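You operate a simulated robot arm through the tools that you are given. There is no shell and no other tool. Be economical: measure what you need, move in short steps, check, and stop when the job is done.

Carry out the task below with a simulated two-armed robot. There is one attempt and no reset: what you move stays moved.

## Task
Take an ink rubbing of the grey flat sherd.
Fine: lay it on the red mat under the small paper, ink the dabber in the tin and dab till the whole pattern shows; dabber back, tin shut. Set down upright: cloth dabber.

Only the result counts: the job must be done as asked and must still hold three seconds after the hand-in. Knocking over, shifting, dropping, spilling or breaking anything else fails it. Flat cloth is picked up by pressing the open fingertips on it (5 to 10 N) and closing them slowly along it; thin cloth reads only 2 to 8 mm in the jaws.

## Robot
Two 6-joint arms with two-finger grippers on one trunk, on a base that drives. Base frame: it is fixed to the floor where the robot stands at the start and does not move with it; the origin is under the middle of the robot, x ahead of it, y to its left, z up; the surface under the hand at the start is at about z = 740. Readings come in mm, rad, newtons and seconds.
The left shoulder is at the start at [61, 143, 900], the right one opposite. With the tool pointing down near the work surface each hand reaches from about 320 to 720 mm from the robot's upright axis, wherever it stands, measured 20 degrees to its own side. Places, roughly: ink tin [600, -100, 800]; ink tin lid [700, -100, 800]; red mat's face [500, 100, 700]. Payload 2.45 kg a hand.
The tool frame of a hand sits at the grasp point between the pads (the TCP): z along the fingers, y along the line on which they close. The tips reach 26 mm beyond it. The gripper opens to 96 mm. The gripper's body begins 69 mm behind the TCP.
Orientation is told as [roll, pitch, yaw] about the base's x, y, z axes, in that order, counted from this pose: with the fingers straight down and closing along the base's y, the tool's x points along the base's -x, its y along +y and its z along -z.

## Interface
- The arms move only by the tool jog_arm. It takes "left_steps", "right_steps" or both (then of equal length, played together; a hand with none holds still); each is a list of rows, each an object of numbers (a shift or turn left out is 0, a gripper value left out holds the last): "claw": the gripper command, from -1 (shut) to 1 (fully open), values between in proportion; "dx", "dy", "dz": the shift along the tool's x, y, z in mm; "wx", "wy", "wz": the turn, a rotation vector about the tool's x, y, z in rad. In form: [{"claw": .., "dx": .., "dy": .., "dz": .., "wx": .., "wy": .., "wz": ..}, ...]. A call has 1 to 10 rows; each row is the pose to reach, as a shift and turn from the pose commanded when the call began, along the tool's axes at that moment. Rows are played at 5 a second. More than 50 mm and 0.15 rad between two rows, or a gripper value outside its range, and nothing of the call is played. Where a pose cannot be reached the arm comes as near as it can. A force on the tool above 40 N (or 10 N above the force at the start of the call, whichever is more), or a blocked arm, ends the call early, and 0.2 s more pass. Each finger halts on what it meets, pressing with about 40 N; the grip force reading is that of the motor and also rises with nothing between the fingers. The clock runs only during rows and for 0.2 s after the last one: add rows that repeat a pose to give the fingers time. The reply holds the time, the measured pose of the TCP, the force on the tool along the base axes, the opening and the grip force, in the units named above and with some noise, with the torque about the TCP (base axes, N m) and any sound that the robot's microphone picked up, and new pictures: "pictures" is both (left out), scene, wrist or none (wrist: the cameras of the hands that moved).
- Cameras (640 x 400 px; columns grow to the right, rows downward): "scene" is now at [133.1, 9.6, 1496.2]; the picture's right is [0.13, -0.99, -0.00], its down [-0.81, -0.10, -0.58] and it looks along [0.58, 0.07, -0.81] (base axes); focal length 288 px, centre (320, 200). "left" rides on the left gripper at [82, -3, -98] in its tool frame; the picture's right is [0.04, 1.00, 0.00], its down [-0.73, 0.03, -0.68] and it looks along [-0.68, 0.03, 0.73] (tool axes); focal length 256 px, centre (320, 200). "right" rides on the right gripper at [82, 3, -98] in its tool frame; the picture's right is [-0.04, 1.00, 0.00], its down [-0.73, -0.03, -0.68] and it looks along [-0.68, -0.03, 0.73] (tool axes); focal length 256 px, centre (320, 200). There is no depth. A picture from a camera that has moved, and an enlarged one, comes with that camera's place and axes in the base frame and with its lens.
- slide_trunk(by): slides the trunk up (or, below 0, down) by that many mm; the arms and the scene camera ride with it, the base frame stays. It gives what a move gives, with no picture.
- base_move(legs): drives the robot by 1 to 6 legs, each [ahead, turn to the left] in mm and rad, along the robot's own axes; the way and the turn of a leg run together, so that a leg with both is an arc; at most 1500 mm and 3.142 rad a leg. The arms and the cameras ride along, it lands a little off, and it stops where it bumps. It gives what a move gives, and a new picture of the scene camera.
- aim_head(pan, tilt): turns the head with the scene camera to pan (to the left, within 1.501 rad either way) and tilt (down, from -0.506 to 1.204), counted from straight ahead of the robot. It gives what a move gives, and a new picture of the scene camera.
- zoom(camera, box): a new picture of the part [left, top, right, bottom] of that camera's present view, enlarged. No time passes.
- finish_job(): hands the job in; it is judged then, once.

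Go step by step. Nothing tells you exact positions but the pictures and the camera data: compare them with the known pose of the tool, close in by small moves and look again before you grip or let go. The budget is 120 turns and 260 pictures, counting those below and the enlarged ones. Unless the task says otherwise, let go and move clear before handing in, and close with one line.

The tools are called after ">>>" as name(argument=value, ...) on one line, values as JSON. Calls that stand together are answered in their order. jog_arm: Moves the arms, as the interface text tells. Its arguments: {"type":"object","properties":{"left_steps":{"type":"array","items":{"type":"object","properties":{"claw":{"type":"number"},"dx":{"type":"number"},"dy":{"type":"number"},"dz":{"type":"number"},"wx":{"type":"number"},"wy":{"type":"number"},"wz":{"type":"number"}}}},"right_steps":{"type":"array","items":{"type":"object","properties":{"claw":{"type":"number"},"dx":{"type":"number"},"dy":{"type":"number"},"dz":{"type":"number"},"wx":{"type":"number"},"wy":{"type":"number"},"wz":{"type":"number"}}}},"pictures":{"type":"string","enum":["both","scene","wrist","none"]}},"required":[]} The other tools are called the same way: slide_trunk (by) slides the trunk up or down; base_move (legs) drives the base; aim_head (pan, tilt) turns the head that bears the scene camera; zoom (camera, box) takes an enlarged picture of a part of a camera's view; finish_job () hands the job in.

At the start:

```text
t: 0.0
left_ee_pos: [495.0, 352.2, 1050.4]
left_tcp_rot: [0.0, 0.0, 0.0]
left_wrist_force: [0.8, 0.5, 0.5]
left_ft_torque: [-0.01, 0.02, 0.0]
left_opening: 96.0
left_grasp_force: 0.2
right_ee_pos: [508.8, -141.0, 1021.8]
right_tcp_rot: [0.001, 0.001, 0.0]
right_wrist_force: [0.1, -0.2, 0.1]
right_ft_torque: [-0.01, 0.01, -0.02]
right_opening: 96.2
right_grasp_force: 0.0
trunk travel left (down, up): [-525.0, 65.0]
robot x, y, heading: [0.3, 3.6, 0.003]
head pan, tilt: [0.127, 0.946]
```

scene: 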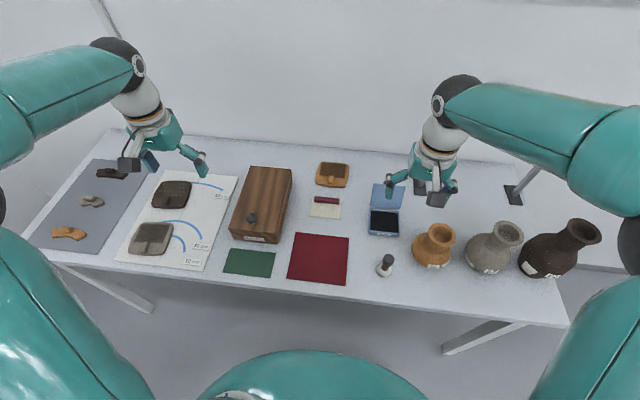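
right: 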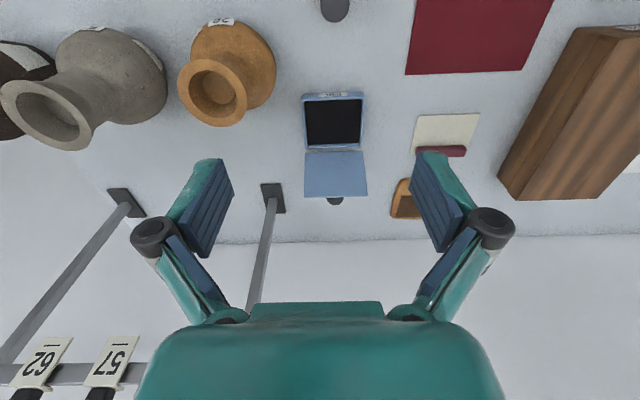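
left: 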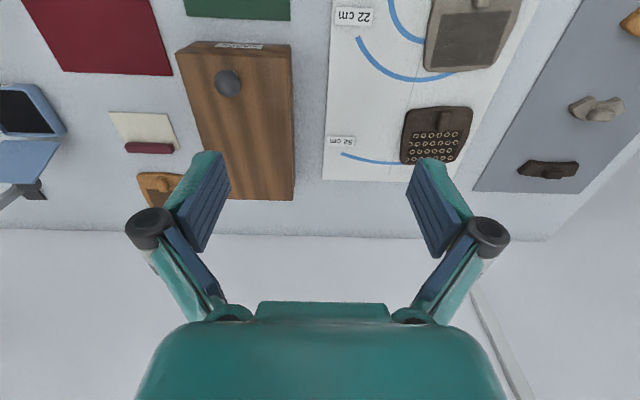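

I see a table with sherds on a white sheet (left), a wooden box with knob, mats, a small paper with a red bar, the ink tin (open), a dabber, and vases. I'll zoom in to identify each.

>>> zoom(camera="scene", box=[30, 140, 230, 270])

>>> zoom(camera="scene", box=[210, 150, 430, 290])

>>> zoom(camera="right", box=[280, 0, 520, 220])

```text
3.08 times, centred on (130, 205) of scene
camera zoom: at [133.1, 9.6, 1496.2], right [0.13, -0.99, 0.0], down [-0.81, -0.1, -0.58], along [0.58, 0.07, -0.81], focal length 887 px, centre (905, 185)
```

zoom: 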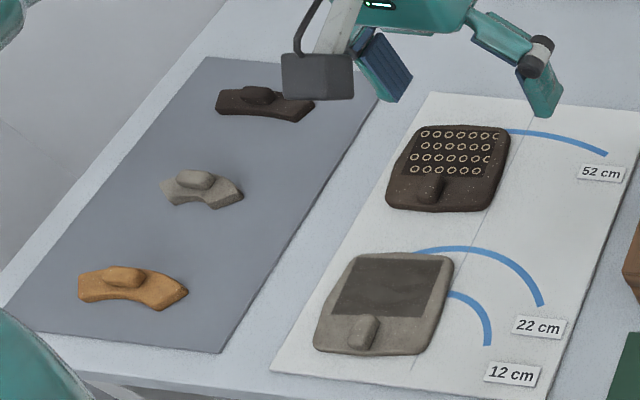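

```text
2.86 times, centred on (320, 220) of scene
camera zoom: at [133.1, 9.6, 1496.2], right [0.13, -0.99, 0.0], down [-0.81, -0.1, -0.58], along [0.58, 0.07, -0.81], focal length 824 px, centre (320, 143)
```

zoom: 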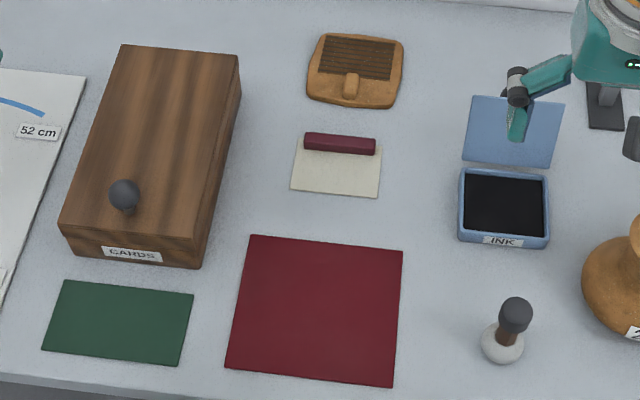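

```text
1.82 times, centred on (400, 110) of right
camera zoom: at [428.0, -137.6, 1121.2], right [0.04, 1.0, 0.0], down [0.73, -0.03, 0.68], along [0.68, -0.03, -0.73], focal length 465 px, centre (174, 364)
```

zoom: 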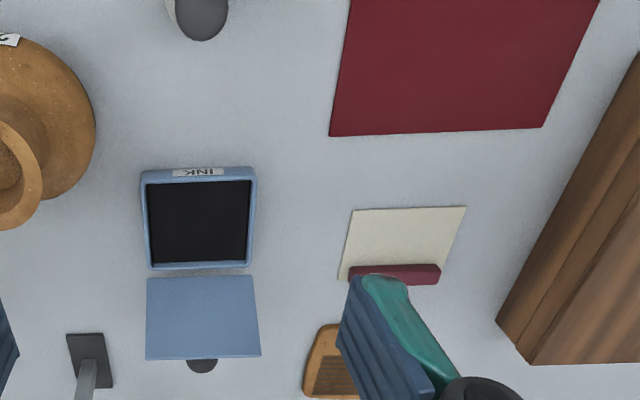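

The grey flat sherd with a handle is at about [435, 545]; the mat is at [471, 54], the dabber at [448, -126], the tin at [605, -125], and the lid lies behind it. I'll bring the left hand above the sherd and the right hand back for a better view.

>>> jog_arm(left_steps=[{"dx": 11, "dy": 33, "dz": 25}, {"dx": 22, "dy": 66, "dz": 50}, {"dx": 33, "dy": 99, "dz": 75}, {"dx": 44, "dy": 132, "dz": 100}, {"dx": 55, "dy": 165, "dz": 125}, {"dx": 65, "dy": 196, "dz": 150}], right_steps=[{"dx": 15, "dy": 14, "dz": 12}, {"dx": 30, "dy": 28, "dz": 24}, {"dx": 45, "dy": 42, "dz": 36}, {"dx": 60, "dy": 56, "dz": 48}, {"dx": 75, "dy": 70, "dz": 60}, {"dx": 89, "dy": 81, "dz": 70}])

```text
t: 1.4
left_ee_pos: [430.9, 548.8, 900.5]
left_tcp_rot: [-0.001, 0.0, 0.001]
left_wrist_force: [-0.8, 0.8, 0.5]
left_ft_torque: [-0.04, 0.01, 0.0]
left_opening: 95.7
left_grasp_force: 0.0
right_ee_pos: [419.8, -59.5, 954.4]
right_tcp_rot: [0.0, 0.0, 0.0]
right_wrist_force: [0.3, 0.8, 0.8]
right_ft_torque: [-0.02, 0.03, 0.04]
right_opening: 96.0
right_grasp_force: 0.1
trunk travel left (down, up): [-525.0, 65.0]
robot x, y, heading: [-1.1, -0.6, -0.0]
head pan, tilt: [0.127, 0.946]
camera scene: at [132.9, 10.7, 1496.2], right [0.13, -0.99, 0.0], down [-0.81, -0.1, -0.58], along [0.58, 0.07, -0.81], focal length 288 px, centre (320, 200)
camera right: at [339.1, -55.6, 1051.9], right [0.04, 1.0, 0.0], down [0.73, -0.03, 0.68], along [0.68, -0.03, -0.73], focal length 256 px, centre (320, 200)
camera left: at [349.6, 545.9, 998.1], right [-0.04, 1.0, 0.0], down [0.73, 0.03, 0.68], along [0.68, 0.03, -0.73], focal length 256 px, centre (320, 200)
```

scene: 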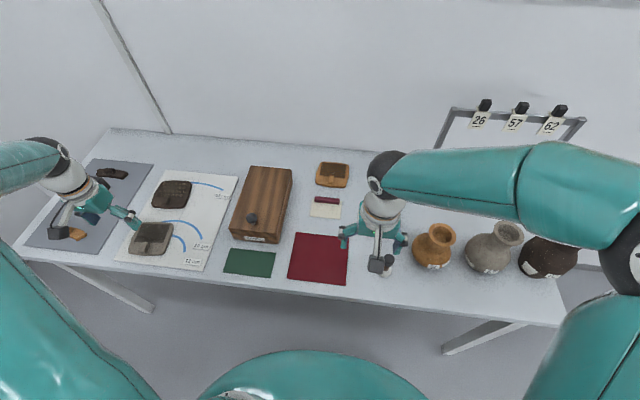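
right: 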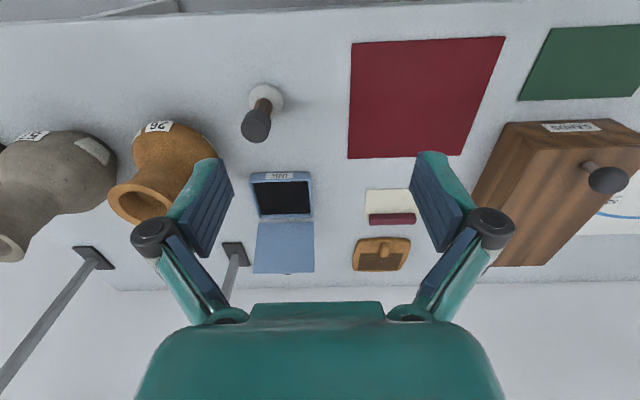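
left: 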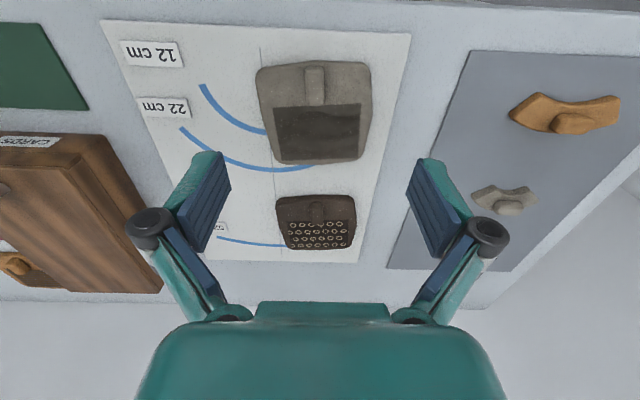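

The left hand is nearly above the sherd's handle (I estimate [429, 545]). A zoom will show its shape.

>>> zoom(camera="left", box=[230, 40, 400, 180])

>>> zoom(camera="right", box=[220, 70, 440, 290])

```text
2.86 times, centred on (315, 110) of left
camera zoom: at [349.6, 545.9, 998.1], right [-0.04, 1.0, 0.0], down [0.73, 0.03, 0.68], along [0.68, 0.03, -0.73], focal length 731 px, centre (334, 457)
```

zoom: 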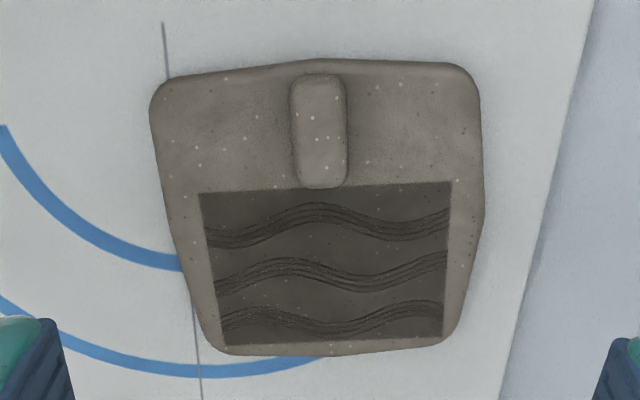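

```text
1.82 times, centred on (330, 180) of right
camera zoom: at [339.1, -55.6, 1051.9], right [0.04, 1.0, 0.0], down [0.73, -0.03, 0.68], along [0.68, -0.03, -0.73], focal length 465 px, centre (302, 236)
```

zoom: 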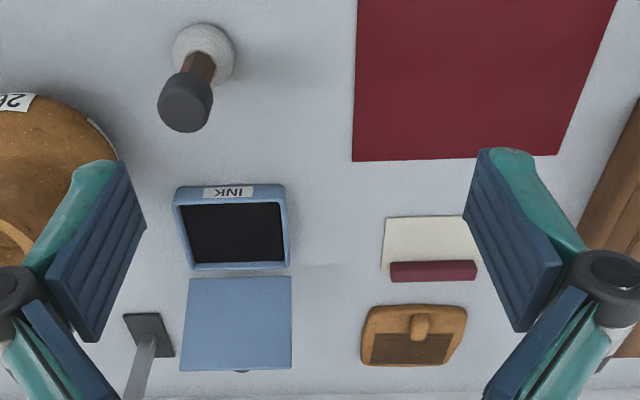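

Handle is ~16 mm wide and runs along x, so a yaw-0 grip fits. I'll lower with the claw half open and look.

>>> jog_arm(left_steps=[{"claw": 0, "dx": 2, "dy": -3.5, "dz": 30}, {"dx": 2, "dy": -3.5, "dz": 60}, {"dx": 2, "dy": -3.5, "dz": 85}], pictures="wrist")

```text
t: 2.2
left_ee_pos: [429.5, 545.6, 815.9]
left_tcp_rot: [0.001, 0.0, 0.001]
left_wrist_force: [0.3, -0.2, 0.0]
left_ft_torque: [-0.01, -0.03, -0.01]
left_opening: 47.7
left_grasp_force: 0.0
right_ee_pos: [420.0, -58.8, 954.1]
right_tcp_rot: [-0.001, 0.001, 0.001]
right_wrist_force: [0.5, 0.3, 0.7]
right_ft_torque: [-0.02, 0.02, -0.04]
right_opening: 96.0
right_grasp_force: 0.0
trunk travel left (down, up): [-525.0, 65.0]
robot x, y, heading: [1.5, 4.0, -0.001]
head pan, tilt: [0.127, 0.946]
camera left: at [347.6, 541.4, 913.1], right [-0.04, 1.0, 0.0], down [0.73, 0.03, 0.68], along [0.68, 0.03, -0.73], focal length 256 px, centre (320, 200)
```

left: 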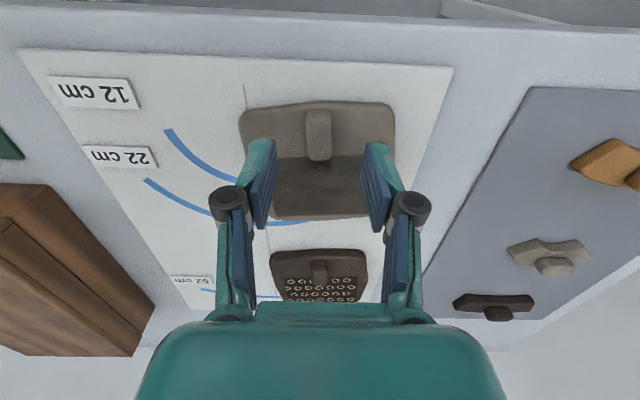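

Handle is centred between the fingers. I'll lower to 786 and check.

>>> jog_arm(left_steps=[{"dy": -1.5, "dz": 15}, {"dy": -1.5, "dz": 24}, {"dy": -1.5, "dz": 30}], pictures="wrist")

```text
t: 3.0
left_ee_pos: [429.5, 543.1, 784.5]
left_tcp_rot: [0.001, 0.0, 0.0]
left_wrist_force: [0.1, 0.0, 0.0]
left_ft_torque: [-0.01, -0.03, 0.01]
left_opening: 48.0
left_grasp_force: 0.0
right_ee_pos: [420.1, -59.6, 953.6]
right_tcp_rot: [0.0, 0.001, -0.001]
right_wrist_force: [0.3, -0.2, 1.5]
right_ft_torque: [0.06, -0.01, -0.01]
right_opening: 95.8
right_grasp_force: 0.0
trunk travel left (down, up): [-525.0, 65.0]
robot x, y, heading: [-1.6, -2.6, -0.002]
head pan, tilt: [0.127, 0.946]
camera left: at [347.1, 540.4, 883.6], right [-0.04, 1.0, 0.0], down [0.73, 0.03, 0.68], along [0.68, 0.03, -0.73], focal length 256 px, centre (320, 200)
```

left: 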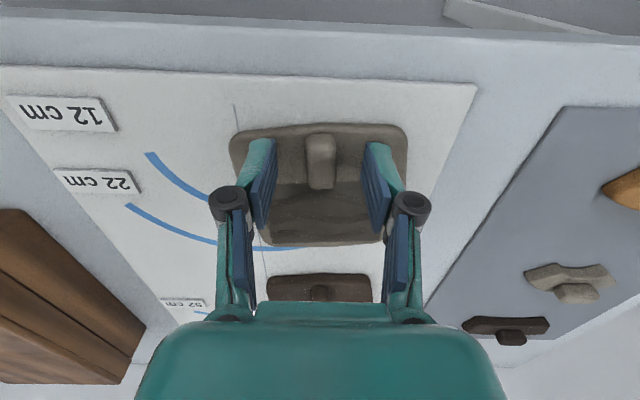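

The tips are beside the handle and still free. Another few mm down, feeling for the face.

>>> jog_arm(left_steps=[{"dz": 3}, {"dz": 6}, {"dz": 8}, {"dz": 8}], pictures="wrist")

```text
t: 4.0
left_ee_pos: [428.2, 543.2, 779.7]
left_tcp_rot: [0.002, -0.002, 0.001]
left_wrist_force: [-0.9, -0.6, 10.1]
left_ft_torque: [-0.09, 0.02, -0.01]
left_opening: 48.8
left_grasp_force: 0.7
right_ee_pos: [420.0, -61.1, 954.2]
right_tcp_rot: [0.0, 0.0, 0.0]
right_wrist_force: [-0.5, -0.1, 0.4]
right_ft_torque: [-0.02, 0.0, -0.03]
right_opening: 96.2
right_grasp_force: 0.2
trunk travel left (down, up): [-525.0, 65.0]
robot x, y, heading: [-3.5, -2.1, 0.001]
head pan, tilt: [0.127, 0.946]
camera left: at [346.4, 539.8, 877.3], right [-0.04, 1.0, 0.0], down [0.73, 0.03, 0.68], along [0.68, 0.03, -0.73], focal length 256 px, centre (320, 200)
```

left: 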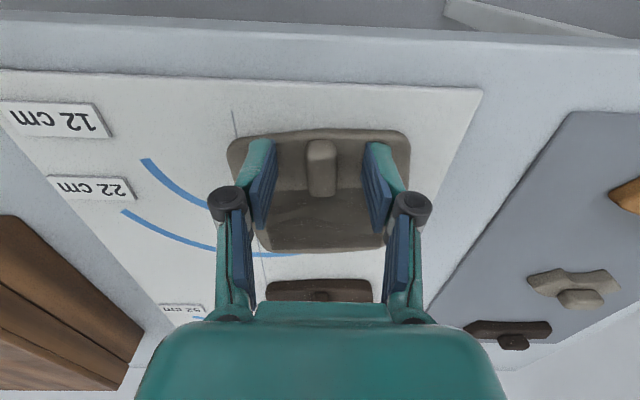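

Contact: face at z≈754. Back up slightly and close on the handle.

>>> jog_arm(left_steps=[{"dz": -5}, {"dz": -5, "claw": -1}, {"dz": -5}, {"dz": -5}, {"dz": -5}], pictures="wrist")

```text
t: 5.2
left_ee_pos: [427.3, 542.6, 782.5]
left_tcp_rot: [-0.001, -0.001, -0.001]
left_wrist_force: [0.3, -0.1, 1.3]
left_ft_torque: [0.01, 0.0, 0.0]
left_opening: 16.0
left_grasp_force: 39.9
right_ee_pos: [419.6, -59.4, 953.8]
right_tcp_rot: [0.0, -0.001, 0.0]
right_wrist_force: [0.3, -0.4, 0.5]
right_ft_torque: [-0.02, -0.02, -0.03]
right_opening: 96.1
right_grasp_force: 0.0
trunk travel left (down, up): [-525.0, 65.0]
robot x, y, heading: [3.7, -0.8, 0.004]
head pan, tilt: [0.127, 0.946]
camera left: at [346.5, 540.0, 880.8], right [-0.04, 1.0, 0.0], down [0.73, 0.03, 0.68], along [0.68, 0.03, -0.73], focal length 256 px, centre (320, 200)
```

left: 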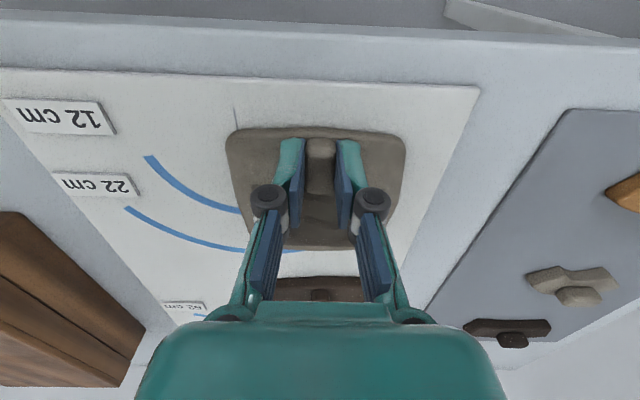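

Gripped (16 mm). Lift straight up, and move the right hand aside.

>>> jog_arm(left_steps=[{"dz": -10}, {"dz": -40}, {"dz": -80}, {"dz": -120}, {"dz": -160}, {"dz": -180}], right_steps=[{"dz": -15, "dy": -20}, {"dz": -30, "dy": -45}, {"dz": -45, "dy": -75}, {"dz": -60, "dy": -105}, {"dz": -70, "dy": -130}, {"dz": -70, "dy": -150}])

```text
t: 6.6
left_ee_pos: [427.9, 542.3, 963.7]
left_tcp_rot: [0.0, 0.0, -0.003]
left_wrist_force: [0.5, -0.3, -1.4]
left_ft_torque: [0.02, 0.08, -0.01]
left_opening: 16.1
left_grasp_force: 39.9
right_ee_pos: [419.7, -210.4, 1024.2]
right_tcp_rot: [0.001, 0.001, 0.0]
right_wrist_force: [-0.9, -0.5, -0.3]
right_ft_torque: [0.01, -0.01, 0.03]
right_opening: 96.1
right_grasp_force: 0.0
trunk travel left (down, up): [-525.0, 65.0]
robot x, y, heading: [-4.6, 3.6, 0.002]
head pan, tilt: [0.127, 0.946]
camera scene: at [133.1, 9.3, 1496.2], right [0.13, -0.99, 0.0], down [-0.81, -0.1, -0.58], along [0.58, 0.07, -0.81], focal length 288 px, centre (320, 200)
camera right: at [338.8, -207.4, 1121.7], right [0.04, 1.0, 0.0], down [0.73, -0.03, 0.68], along [0.68, -0.03, -0.74], focal length 256 px, centre (320, 200)
camera left: at [346.0, 539.2, 1061.8], right [-0.04, 1.0, 0.0], down [0.73, 0.03, 0.68], along [0.68, 0.03, -0.73], focal length 256 px, centre (320, 200)
```

scene: 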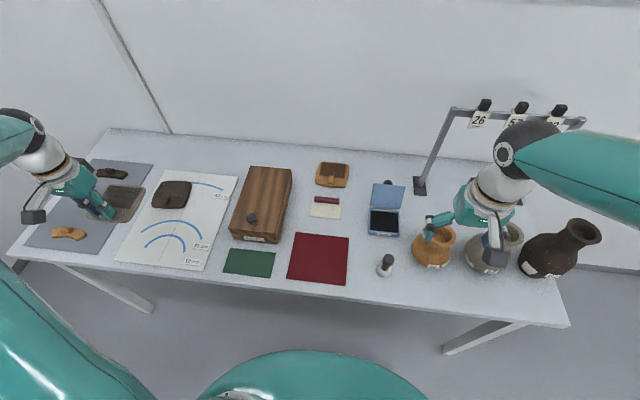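
right: 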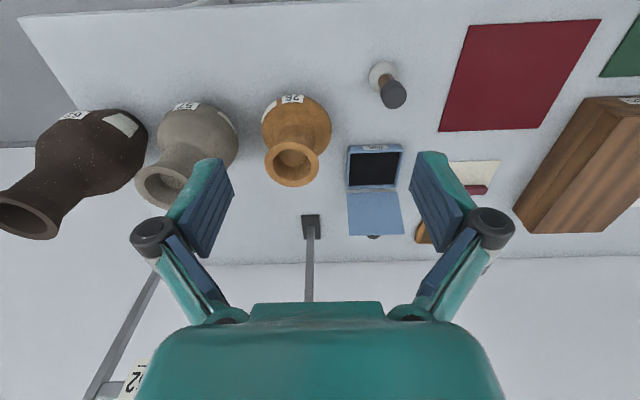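
left: 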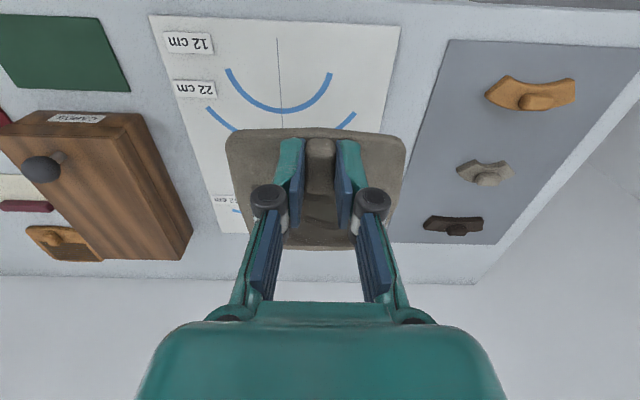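

The sherd is held level. Carry it over the mat.

>>> jog_arm(left_steps=[{"dx": -1, "dy": -49}, {"dx": -2, "dy": -98}, {"dx": -3, "dy": -147}, {"dx": -4, "dy": -196}, {"dx": -5, "dy": -245}, {"dx": -6, "dy": -294}, {"dx": -7, "dy": -343}, {"dx": -8, "dy": -392}, {"dx": -8, "dy": -441}, {"dx": -8, "dy": -486}])

```text
t: 8.8
left_ee_pos: [435.8, 57.0, 962.5]
left_tcp_rot: [0.003, 0.0, 0.001]
left_wrist_force: [-0.1, -1.0, -0.9]
left_ft_torque: [0.01, 0.03, -0.02]
left_opening: 16.2
left_grasp_force: 39.5
right_ee_pos: [419.5, -209.8, 1023.5]
right_tcp_rot: [0.003, 0.003, -0.001]
right_wrist_force: [0.1, 0.7, 0.1]
right_ft_torque: [0.05, 0.02, -0.01]
right_opening: 95.8
right_grasp_force: 0.1
trunk travel left (down, up): [-525.0, 65.0]
robot x, y, heading: [-0.1, 0.2, 0.004]
head pan, tilt: [0.127, 0.946]
camera scene: at [133.2, 8.5, 1496.2], right [0.13, -0.99, 0.0], down [-0.81, -0.1, -0.58], along [0.58, 0.07, -0.81], focal length 288 px, centre (320, 200)
camera left: at [354.7, 52.6, 1060.6], right [-0.04, 1.0, 0.0], down [0.73, 0.03, 0.68], along [0.68, 0.03, -0.73], focal length 256 px, centre (320, 200)
```

scene: 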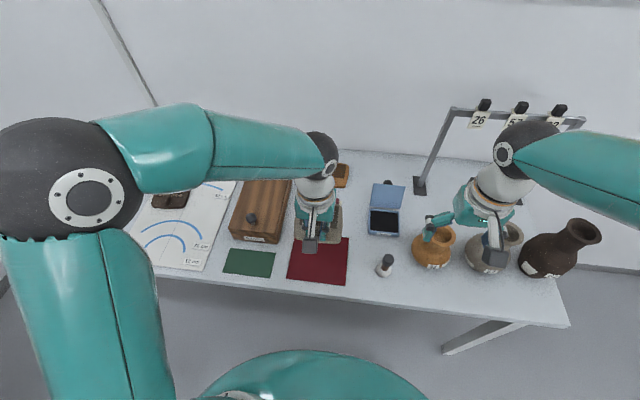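
left: 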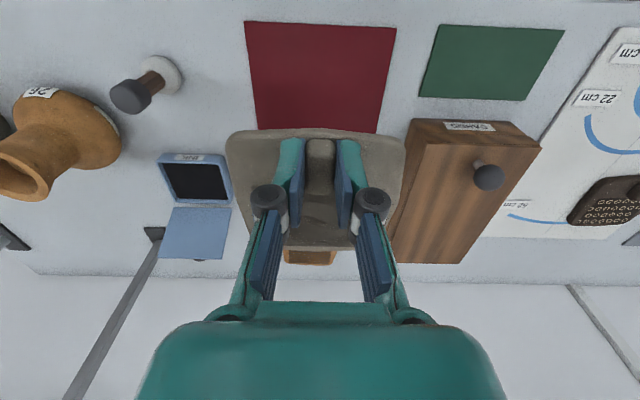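

Well centred over the mat. Lower to ~8 mm above it.

>>> jog_arm(left_steps=[{"dz": 45}, {"dz": 90}, {"dz": 130}, {"dz": 155}, {"dz": 170}])

```text
t: 10.0
left_ee_pos: [436.8, 57.1, 791.5]
left_tcp_rot: [0.0, 0.001, 0.001]
left_wrist_force: [0.5, -0.6, -0.7]
left_ft_torque: [0.03, 0.06, 0.02]
left_opening: 16.3
left_grasp_force: 40.6
right_ee_pos: [419.0, -210.1, 1023.5]
right_tcp_rot: [0.0, 0.002, 0.001]
right_wrist_force: [0.4, 0.3, -0.1]
right_ft_torque: [-0.03, -0.02, -0.01]
right_opening: 96.0
right_grasp_force: 0.0
trunk travel left (down, up): [-525.0, 65.0]
robot x, y, heading: [-1.3, 1.6, 0.003]
head pan, tilt: [0.127, 0.946]
camera scene: at [133.4, 9.5, 1496.2], right [0.13, -0.99, 0.0], down [-0.81, -0.1, -0.58], along [0.58, 0.07, -0.81], focal length 288 px, centre (320, 200)
camera left: at [354.8, 53.9, 890.9], right [-0.04, 1.0, 0.0], down [0.73, 0.03, 0.68], along [0.68, 0.03, -0.73], focal length 256 px, centre (320, 200)
```

scene: 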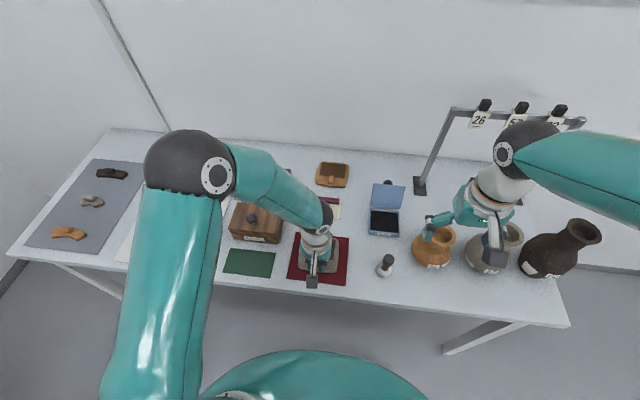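
left: 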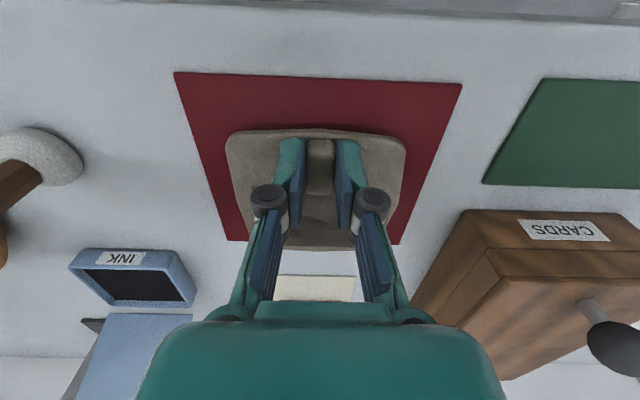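

Sherd lies inside the mat's outline. Lower to contact.

>>> jog_arm(left_steps=[{"dz": 4}, {"dz": 7}, {"dz": 9}, {"dz": 10}], pictures="none")

```text
t: 11.0
left_ee_pos: [435.6, 58.0, 783.3]
left_tcp_rot: [0.002, 0.0, -0.002]
left_wrist_force: [0.2, 0.4, -1.4]
left_ft_torque: [-0.01, 0.03, -0.02]
left_opening: 16.2
left_grasp_force: 40.2
right_ee_pos: [417.4, -208.9, 1024.0]
right_tcp_rot: [-0.001, 0.0, -0.001]
right_wrist_force: [-0.2, -1.3, -0.3]
right_ft_torque: [0.01, 0.0, 0.01]
right_opening: 95.8
right_grasp_force: 0.0
trunk travel left (down, up): [-525.0, 65.0]
robot x, y, heading: [-1.9, 0.1, 0.001]
head pan, tilt: [0.127, 0.946]
```

>>> jog_arm(left_steps=[{"dz": 1}, {"dz": 2}, {"dz": 3}, {"dz": 3}], pictures="none")

```text
t: 12.0
left_ee_pos: [436.3, 57.2, 779.5]
left_tcp_rot: [0.0, -0.001, 0.001]
left_wrist_force: [-0.9, 0.6, 8.2]
left_ft_torque: [0.06, 0.16, -0.04]
left_opening: 16.2
left_grasp_force: 40.0
right_ee_pos: [418.9, -210.0, 1024.5]
right_tcp_rot: [0.0, 0.002, 0.001]
right_wrist_force: [0.3, -0.2, 0.5]
right_ft_torque: [-0.01, -0.03, -0.01]
right_opening: 95.9
right_grasp_force: 0.0
trunk travel left (down, up): [-525.0, 65.0]
robot x, y, heading: [-0.6, -0.8, 0.001]
head pan, tilt: [0.127, 0.946]
```

The sherd rests on the mat. Release and rise.

>>> jog_arm(left_steps=[{"dz": -1.5}, {"dz": -1.5, "claw": -0.1}, {"dz": -1.5}, {"dz": -1.5}, {"dz": -20}, {"dz": -60}, {"dz": -100}, {"dz": -140}, {"dz": -170}])

```text
t: 14.0
left_ee_pos: [435.6, 57.7, 950.3]
left_tcp_rot: [0.0, 0.001, 0.0]
left_wrist_force: [-0.4, 0.5, 0.1]
left_ft_torque: [0.02, 0.03, -0.02]
left_opening: 43.1
left_grasp_force: 0.0
right_ee_pos: [419.1, -209.1, 1023.7]
right_tcp_rot: [0.0, 0.0, 0.001]
right_wrist_force: [-0.8, -0.7, 0.3]
right_ft_torque: [-0.03, -0.02, -0.01]
right_opening: 96.0
right_grasp_force: 0.1
trunk travel left (down, up): [-525.0, 65.0]
robot x, y, heading: [1.6, -0.9, 0.002]
head pan, tilt: [0.127, 0.946]
camera scene: at [132.5, 9.6, 1496.2], right [0.13, -0.99, 0.0], down [-0.81, -0.1, -0.58], along [0.58, 0.07, -0.81], focal length 288 px, centre (320, 200)
camera left: at [354.0, 54.6, 1048.5], right [-0.04, 1.0, 0.0], down [0.73, 0.03, 0.68], along [0.68, 0.03, -0.73], focal length 256 px, centre (320, 200)
```

scene: 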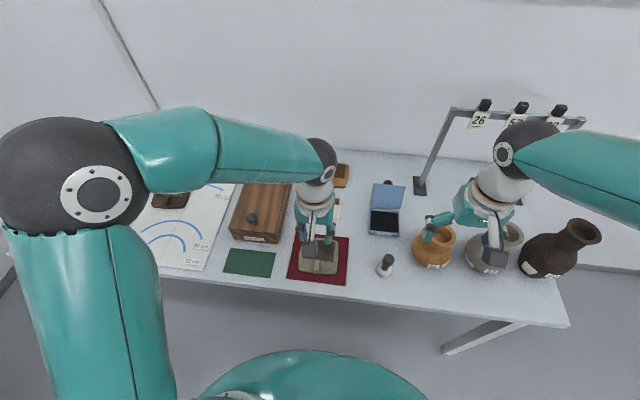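
left: 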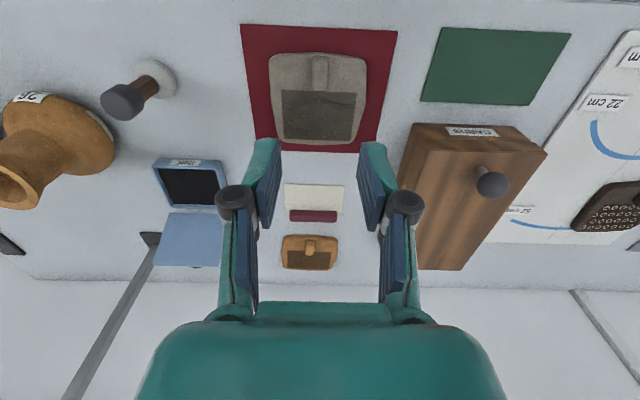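

The sherd sits on the mat. Now I'll examine the paper and its bar.

>>> zoom(camera="left", box=[230, 20, 400, 280])

```text
1.54 times, centred on (315, 150) of left
camera zoom: at [354.0, 54.6, 1048.5], right [-0.04, 1.0, 0.0], down [0.73, 0.03, 0.68], along [0.68, 0.03, -0.73], focal length 394 px, centre (328, 277)
```

zoom: 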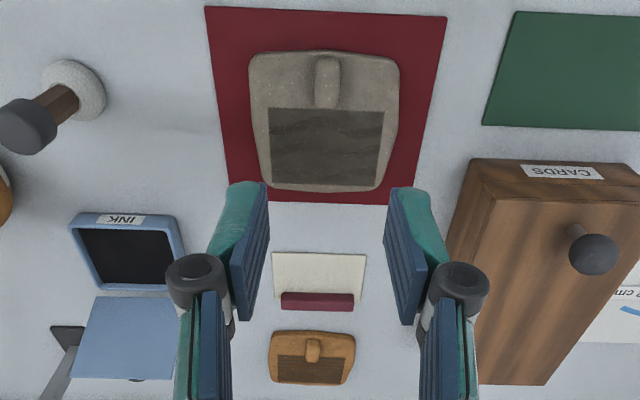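

The bar lies along y at about [671, 57], ~81 mm long and narrow in x. I'll move the left hand above it, turning to yaw +90° so it closes across the bar.

>>> jog_arm(left_steps=[{"dx": -23, "wz": -0.149}, {"dx": -46, "wz": -0.298}, {"dx": -69, "wz": -0.447}, {"dx": -92, "wz": -0.596}, {"dx": -115, "wz": -0.745, "dz": 10}, {"dx": -138, "wz": -0.894, "dz": 20}, {"dx": -161, "wz": -1.043, "dz": 30}, {"dx": -184, "wz": -1.192, "dz": 40}, {"dx": -210, "wz": -1.341, "dz": 45}, {"dx": -235, "wz": -1.49, "dz": 50}])

```text
t: 16.2
left_ee_pos: [663.8, 58.2, 898.2]
left_tcp_rot: [0.005, 0.001, 1.491]
left_wrist_force: [-1.0, -0.1, 0.2]
left_ft_torque: [0.0, 0.02, -0.03]
left_opening: 42.9
left_grasp_force: 0.0
left hand out of reach, approached as far as the arm can: row 10
right_ee_pos: [419.4, -210.4, 1024.3]
right_tcp_rot: [0.0, 0.002, -0.001]
right_wrist_force: [-0.1, 0.3, 0.0]
right_ft_torque: [0.01, 0.04, 0.0]
right_opening: 95.8
right_grasp_force: 0.0
trunk travel left (down, up): [-525.0, 65.0]
robot x, y, heading: [-1.8, -0.6, -0.003]
head pan, tilt: [0.127, 0.946]
camera scene: at [133.7, 9.6, 1496.2], right [0.13, -0.99, 0.0], down [-0.81, -0.1, -0.58], along [0.58, 0.07, -0.81], focal length 288 px, centre (320, 200)
camera left: at [660.9, -23.0, 996.0], right [-1.0, 0.04, 0.0], down [0.03, 0.73, 0.68], along [0.02, 0.68, -0.73], focal length 256 px, centre (320, 200)
```

scene: 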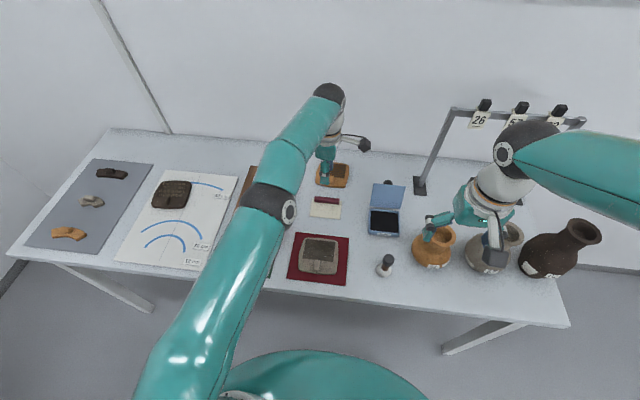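
left: 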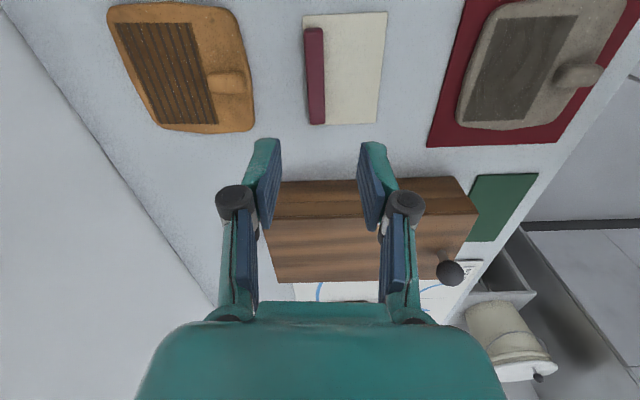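

Bar centre is about [667, 58]. Finish the turn and lower with a view.

>>> jog_arm(left_steps=[{"dz": 30, "wz": -0.08}, {"dz": 60, "wz": -0.08}, {"dz": 85, "wz": -0.08}, {"dz": 100, "wz": -0.08}], pictures="wrist")

```text
t: 17.2
left_ee_pos: [664.2, 57.4, 798.0]
left_tcp_rot: [0.0, 0.0, 1.569]
left_wrist_force: [-0.3, -0.9, -1.2]
left_ft_torque: [0.04, -0.01, 0.03]
left_opening: 43.1
left_grasp_force: 0.0
right_ee_pos: [421.3, -210.7, 1023.5]
right_tcp_rot: [-0.001, 0.001, -0.001]
right_wrist_force: [-0.8, 0.3, 0.3]
right_ft_torque: [-0.01, 0.02, -0.01]
right_opening: 96.1
right_grasp_force: 0.0
trunk travel left (down, up): [-525.0, 65.0]
robot x, y, heading: [0.9, -2.0, -0.003]
head pan, tilt: [0.127, 0.946]
camera left: at [667.3, -23.4, 895.7], right [-1.0, -0.04, 0.0], down [-0.03, 0.73, 0.68], along [-0.03, 0.68, -0.73], focal length 256 px, centre (320, 200)
```

left: 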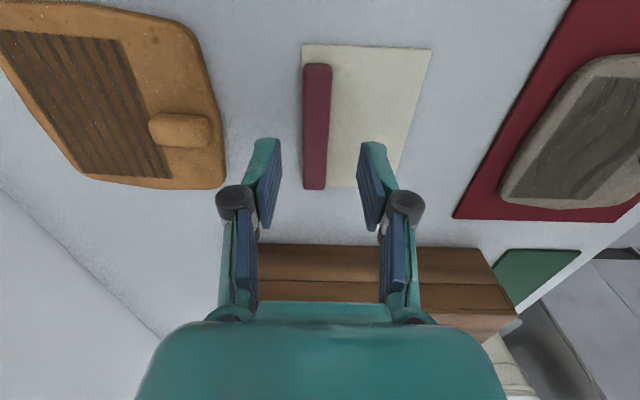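

Centred to within 2 mm. Lower around the bar to tips ~4 mm above the table.

>>> jog_arm(left_steps=[{"dy": -2, "dz": 12}, {"dy": -2, "dz": 22}, {"dy": -2, "dz": 28}, {"dy": -2, "dz": 28}], pictures="wrist")

```text
t: 18.2
left_ee_pos: [666.0, 58.0, 771.2]
left_tcp_rot: [0.0, 0.0, 1.568]
left_wrist_force: [0.1, 0.2, 0.0]
left_ft_torque: [0.03, -0.01, -0.01]
left_opening: 43.3
left_grasp_force: 0.0
right_ee_pos: [420.2, -209.8, 1024.5]
right_tcp_rot: [0.001, 0.0, 0.0]
right_wrist_force: [0.5, 0.4, 0.0]
right_ft_torque: [0.01, 0.0, 0.01]
right_opening: 96.1
right_grasp_force: 0.1
trunk travel left (down, up): [-525.0, 65.0]
robot x, y, heading: [-1.8, 0.3, 0.0]
head pan, tilt: [0.127, 0.946]
camera left: at [669.3, -23.3, 868.9], right [-1.0, -0.04, 0.0], down [-0.03, 0.73, 0.68], along [-0.03, 0.68, -0.73], focal length 256 px, centre (320, 200)
```

left: 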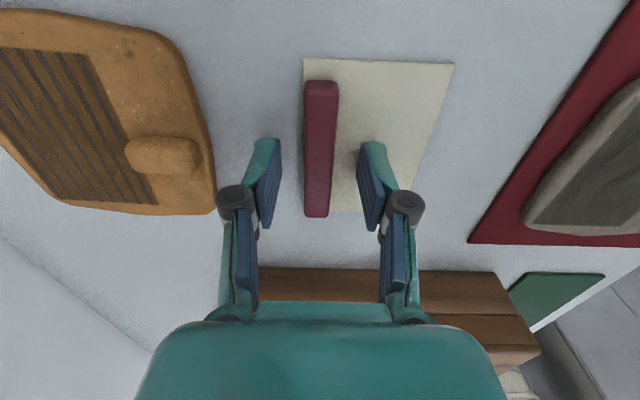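

Tips straddle the bar. Down 2 mm more, then close.

>>> jog_arm(left_steps=[{"dz": 2}, {"dz": 2, "claw": -0.6}, {"dz": 2, "claw": -1}, {"dz": 2}, {"dz": 2}], pictures="wrist")

```text
t: 19.4
left_ee_pos: [666.4, 58.3, 769.7]
left_tcp_rot: [-0.003, 0.001, 1.569]
left_wrist_force: [0.0, 0.1, 4.1]
left_ft_torque: [0.0, 0.03, -0.01]
left_opening: 14.8
left_grasp_force: 40.3
right_ee_pos: [419.8, -210.1, 1024.9]
right_tcp_rot: [0.001, 0.0, 0.0]
right_wrist_force: [0.6, 1.1, 0.0]
right_ft_torque: [-0.03, 0.01, -0.02]
right_opening: 95.8
right_grasp_force: 0.1
trunk travel left (down, up): [-525.0, 65.0]
robot x, y, heading: [-2.7, 0.3, 0.002]
head pan, tilt: [0.127, 0.946]
camera left: at [669.4, -23.3, 867.4], right [-1.0, -0.04, 0.0], down [-0.03, 0.73, 0.68], along [-0.03, 0.68, -0.73], focal length 256 px, centre (320, 200)
```

left: 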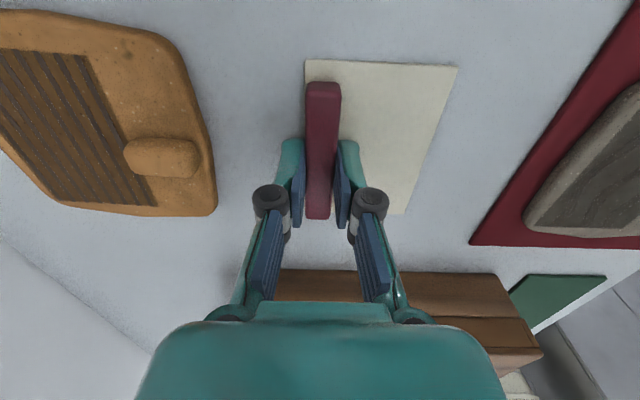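

Gripped (14.8 mm). Lift and inspect how the paper hangs.

>>> jog_arm(left_steps=[{"dz": -5}, {"dz": -30}, {"dz": -60}, {"dz": -90}, {"dz": -90}])

>>> zoom(camera="scene", box=[260, 150, 420, 290])

```text
t: 20.6
left_ee_pos: [667.0, 57.7, 858.9]
left_tcp_rot: [0.001, 0.0, 1.569]
left_wrist_force: [0.7, 0.5, -0.4]
left_ft_torque: [-0.04, -0.03, -0.01]
left_opening: 14.8
left_grasp_force: 40.0
right_ee_pos: [419.6, -209.8, 1023.7]
right_tcp_rot: [-0.001, 0.002, 0.0]
right_wrist_force: [0.8, -0.7, -0.3]
right_ft_torque: [0.0, 0.0, -0.02]
right_opening: 95.9
right_grasp_force: 0.0
trunk travel left (down, up): [-525.0, 65.0]
robot x, y, heading: [0.4, 2.8, -0.0]
head pan, tilt: [0.127, 0.946]
camera scene: at [133.6, 9.6, 1496.1], right [0.13, -0.99, 0.0], down [-0.81, -0.1, -0.58], along [0.58, 0.07, -0.81], focal length 288 px, centre (320, 200)
camera left: at [668.9, -23.6, 957.5], right [-1.0, -0.04, 0.0], down [-0.03, 0.73, 0.68], along [-0.03, 0.68, -0.73], focal length 256 px, centre (320, 200)
```

scene: 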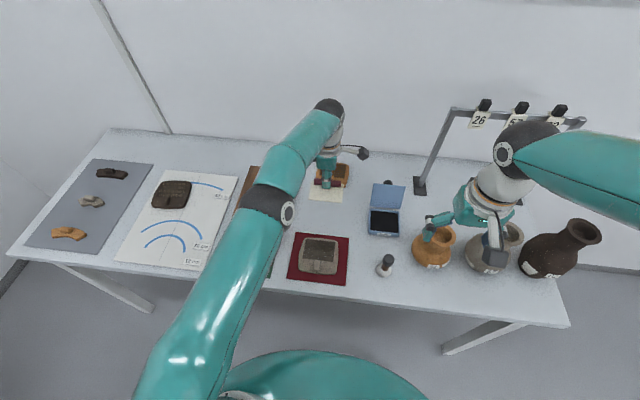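
left: 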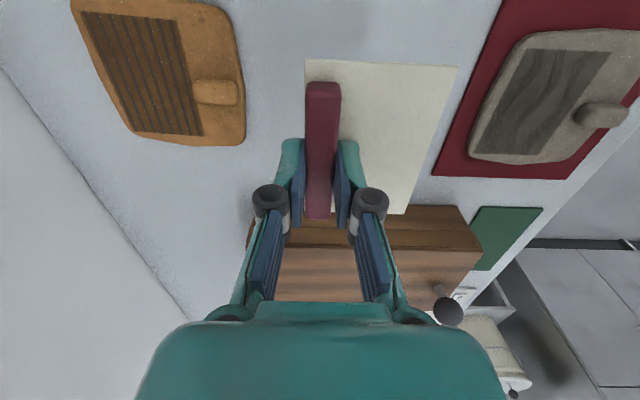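

```text
2.86 times, centred on (340, 220) of scene
camera zoom: at [133.6, 9.6, 1496.1], right [0.13, -0.99, 0.0], down [-0.81, -0.1, -0.58], along [0.58, 0.07, -0.81], focal length 824 px, centre (263, 143)
```

zoom: 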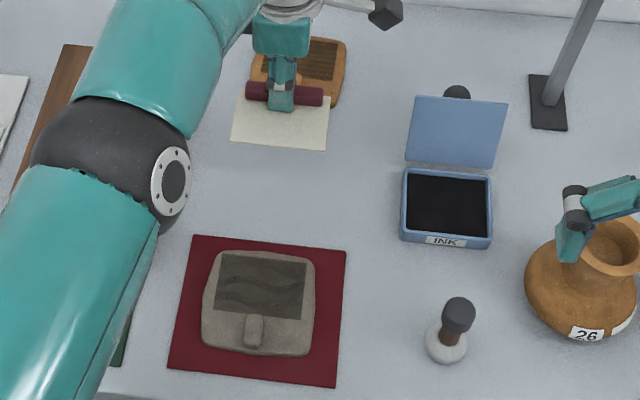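

The paper hangs flat like a rigid sheet: near edge ~64 mm from the bar centre. Pattern spans x≈461–518, so the bar centre should go to x≈523, y≈58. Moving there above the sherd.

>>> jog_arm(left_steps=[{"dy": 40}, {"dy": 80}, {"dy": 115}, {"dy": 140}, {"dy": 144, "dz": 15}, {"dy": 144, "dz": 30}, {"dy": 144, "dz": 45}, {"dy": 144, "dz": 45}])

>>> zoom(camera="scene", box=[270, 190, 370, 290])

```text
t: 22.4
left_ee_pos: [521.8, 57.5, 814.0]
left_tcp_rot: [0.001, 0.0, 1.569]
left_wrist_force: [0.6, 0.2, 0.0]
left_ft_torque: [0.02, -0.01, 0.0]
left_opening: 14.8
left_grasp_force: 39.9
right_ee_pos: [419.8, -210.0, 1023.8]
right_tcp_rot: [-0.002, 0.0, 0.0]
right_wrist_force: [0.0, -0.5, 0.2]
right_ft_torque: [-0.01, 0.02, -0.01]
right_opening: 95.8
right_grasp_force: 0.0
trunk travel left (down, up): [-525.0, 65.0]
robot x, y, heading: [1.3, -0.7, 0.003]
head pan, tilt: [0.127, 0.946]
camera scene: at [132.8, 9.6, 1496.2], right [0.13, -0.99, 0.0], down [-0.81, -0.1, -0.58], along [0.58, 0.07, -0.81], focal length 288 px, centre (320, 200)
camera left: at [525.4, -23.4, 912.1], right [-1.0, -0.04, 0.0], down [-0.03, 0.73, 0.68], along [-0.03, 0.68, -0.73], focal length 256 px, centre (320, 200)
```

scene: 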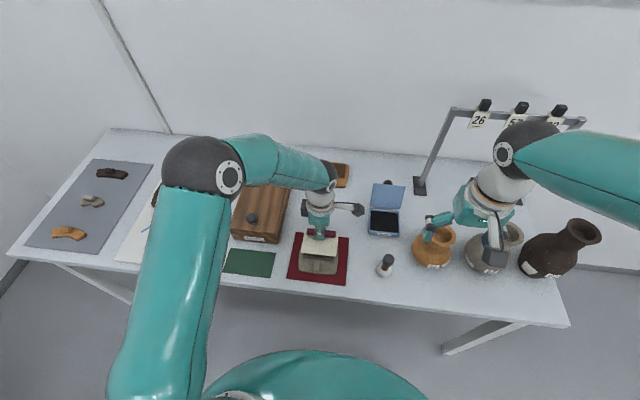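
left: 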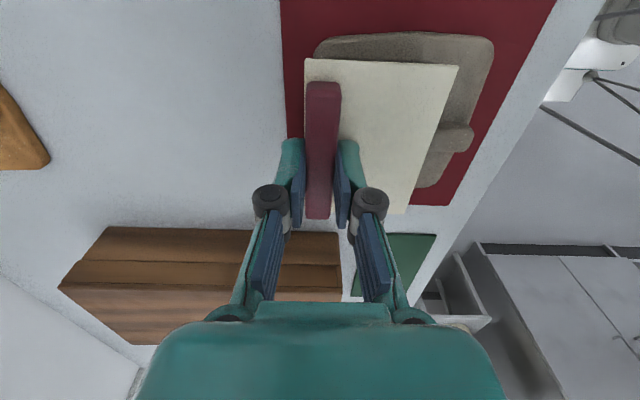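

```text
4.00 times, centred on (320, 240) of scene
camera zoom: at [132.8, 9.6, 1496.2], right [0.13, -0.99, 0.0], down [-0.81, -0.1, -0.58], along [0.58, 0.07, -0.81], focal length 1154 px, centre (320, 40)
```

zoom: 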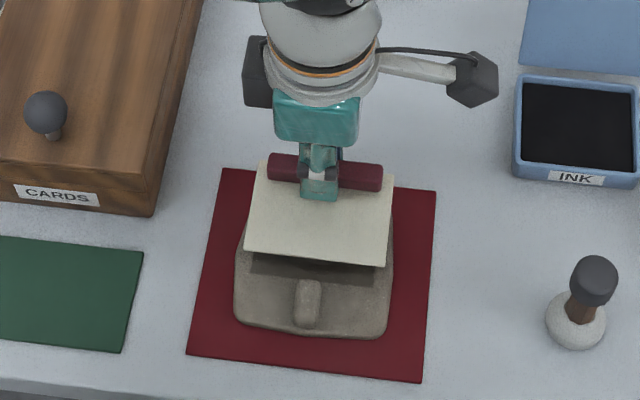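

Alignment looks right, with a 2 mm shift in y. Lower toward the face.

>>> jog_arm(left_steps=[{"dx": -2, "dz": 12}, {"dx": -2, "dz": 22}, {"dx": -2, "dz": 26}, {"dx": -2, "dz": 26}], pictures="wrist")

>>> zoom(camera="scene", box=[290, 210, 350, 280])

```text
t: 23.4
left_ee_pos: [522.5, 60.8, 786.9]
left_tcp_rot: [-0.001, 0.001, 1.568]
left_wrist_force: [1.0, -0.1, -1.2]
left_ft_torque: [-0.02, 0.0, -0.02]
left_opening: 14.5
left_grasp_force: 40.1
right_ee_pos: [418.7, -210.3, 1024.0]
right_tcp_rot: [0.0, 0.001, 0.0]
right_wrist_force: [0.5, -0.5, -0.2]
right_ft_torque: [-0.02, 0.03, 0.01]
right_opening: 95.9
right_grasp_force: 0.0
trunk travel left (down, up): [-525.0, 65.0]
robot x, y, heading: [-0.7, 1.4, -0.001]
head pan, tilt: [0.127, 0.946]
camera left: at [525.0, -21.4, 886.0], right [-1.0, -0.04, 0.0], down [-0.03, 0.73, 0.68], along [-0.03, 0.68, -0.73], focal length 256 px, centre (320, 200)
```

left: 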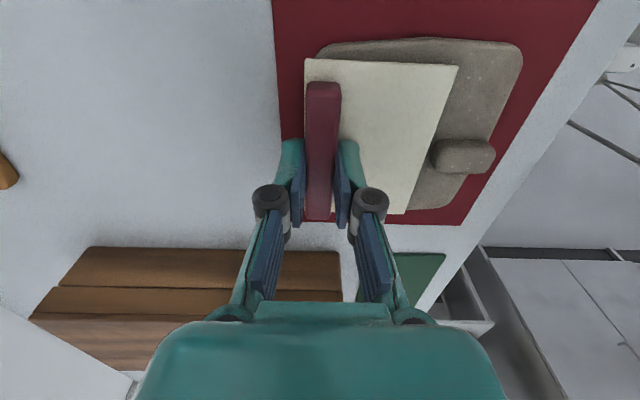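

```text
5.71 times, centred on (320, 245) of scene
camera zoom: at [133.1, 9.5, 1496.2], right [0.13, -0.99, 0.0], down [-0.81, -0.1, -0.58], along [0.58, 0.07, -0.81], focal length 1648 px, centre (320, -57)
```

zoom: 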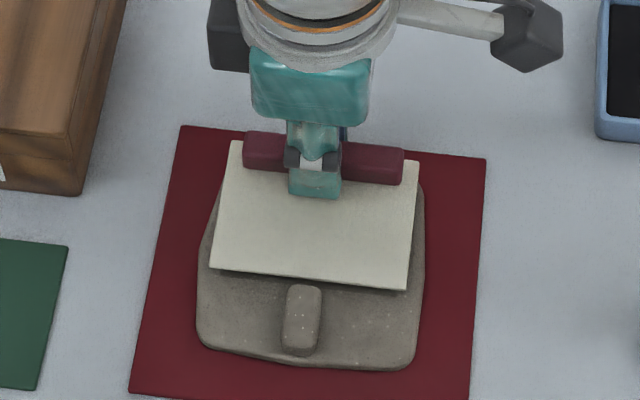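

The near edge falls about 2 mm short of the pattern's near edge, so I'll shift 4 mm toward the robot, then lower to contact.

>>> jog_arm(left_steps=[{"dy": 2}, {"dy": 4}, {"dy": 4, "dz": 2}, {"dy": 4, "dz": 4}, {"dy": 4, "dz": 5}], pictures="wrist")

>>> zoom(camera="scene", box=[290, 210, 350, 280])

```text
t: 24.6
left_ee_pos: [517.6, 59.5, 784.2]
left_tcp_rot: [-0.001, 0.0, 1.572]
left_wrist_force: [-0.4, -1.2, -0.6]
left_ft_torque: [-0.01, 0.03, -0.02]
left_opening: 14.5
left_grasp_force: 40.0
right_ee_pos: [419.6, -209.1, 1024.0]
right_tcp_rot: [0.0, 0.001, 0.0]
right_wrist_force: [0.6, -0.8, 0.2]
right_ft_torque: [-0.02, 0.0, 0.0]
right_opening: 96.0
right_grasp_force: 0.1
trunk travel left (down, up): [-525.0, 65.0]
robot x, y, heading: [-1.1, 3.5, 0.001]
head pan, tilt: [0.127, 0.946]
camera left: at [521.0, -21.3, 881.1], right [-1.0, -0.04, 0.0], down [-0.03, 0.73, 0.68], along [-0.03, 0.68, -0.73], focal length 256 px, centre (320, 200)
```

left: 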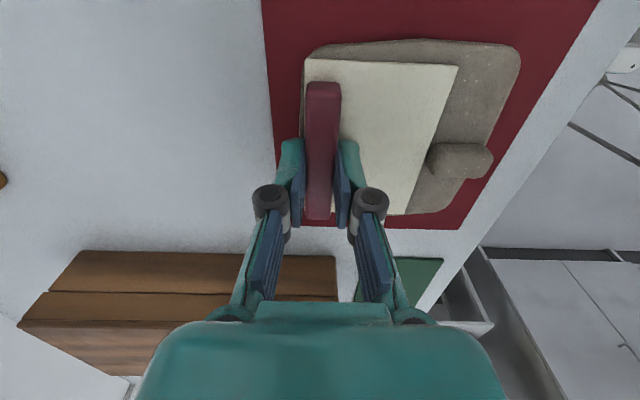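

```text
5.71 times, centred on (320, 245) of scene
camera zoom: at [133.1, 9.5, 1496.2], right [0.13, -0.99, 0.0], down [-0.81, -0.1, -0.58], along [0.58, 0.07, -0.81], focal length 1648 px, centre (320, -57)
```

zoom: 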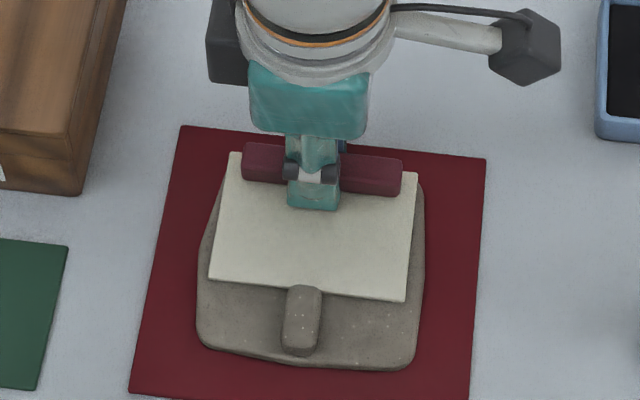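

Paper edge sits right at the handle's end, pattern covered. Lower to contact gently.

>>> jog_arm(left_steps=[{"dz": 1}, {"dz": 2}, {"dz": 3}, {"dz": 3}], pictures="none")

```text
t: 25.6
left_ee_pos: [517.2, 59.4, 782.2]
left_tcp_rot: [-0.002, -0.001, 1.569]
left_wrist_force: [0.8, 0.6, 16.8]
left_ft_torque: [0.14, 0.1, 0.01]
left_opening: 14.7
left_grasp_force: 40.1
right_ee_pos: [418.6, -210.5, 1026.2]
right_tcp_rot: [0.0, 0.002, 0.001]
right_wrist_force: [-0.6, -0.3, -0.1]
right_ft_torque: [-0.04, -0.01, -0.01]
right_opening: 96.2
right_grasp_force: 0.0
trunk travel left (down, up): [-525.0, 65.0]
robot x, y, heading: [-2.1, 0.6, 0.004]
head pan, tilt: [0.127, 0.946]
```

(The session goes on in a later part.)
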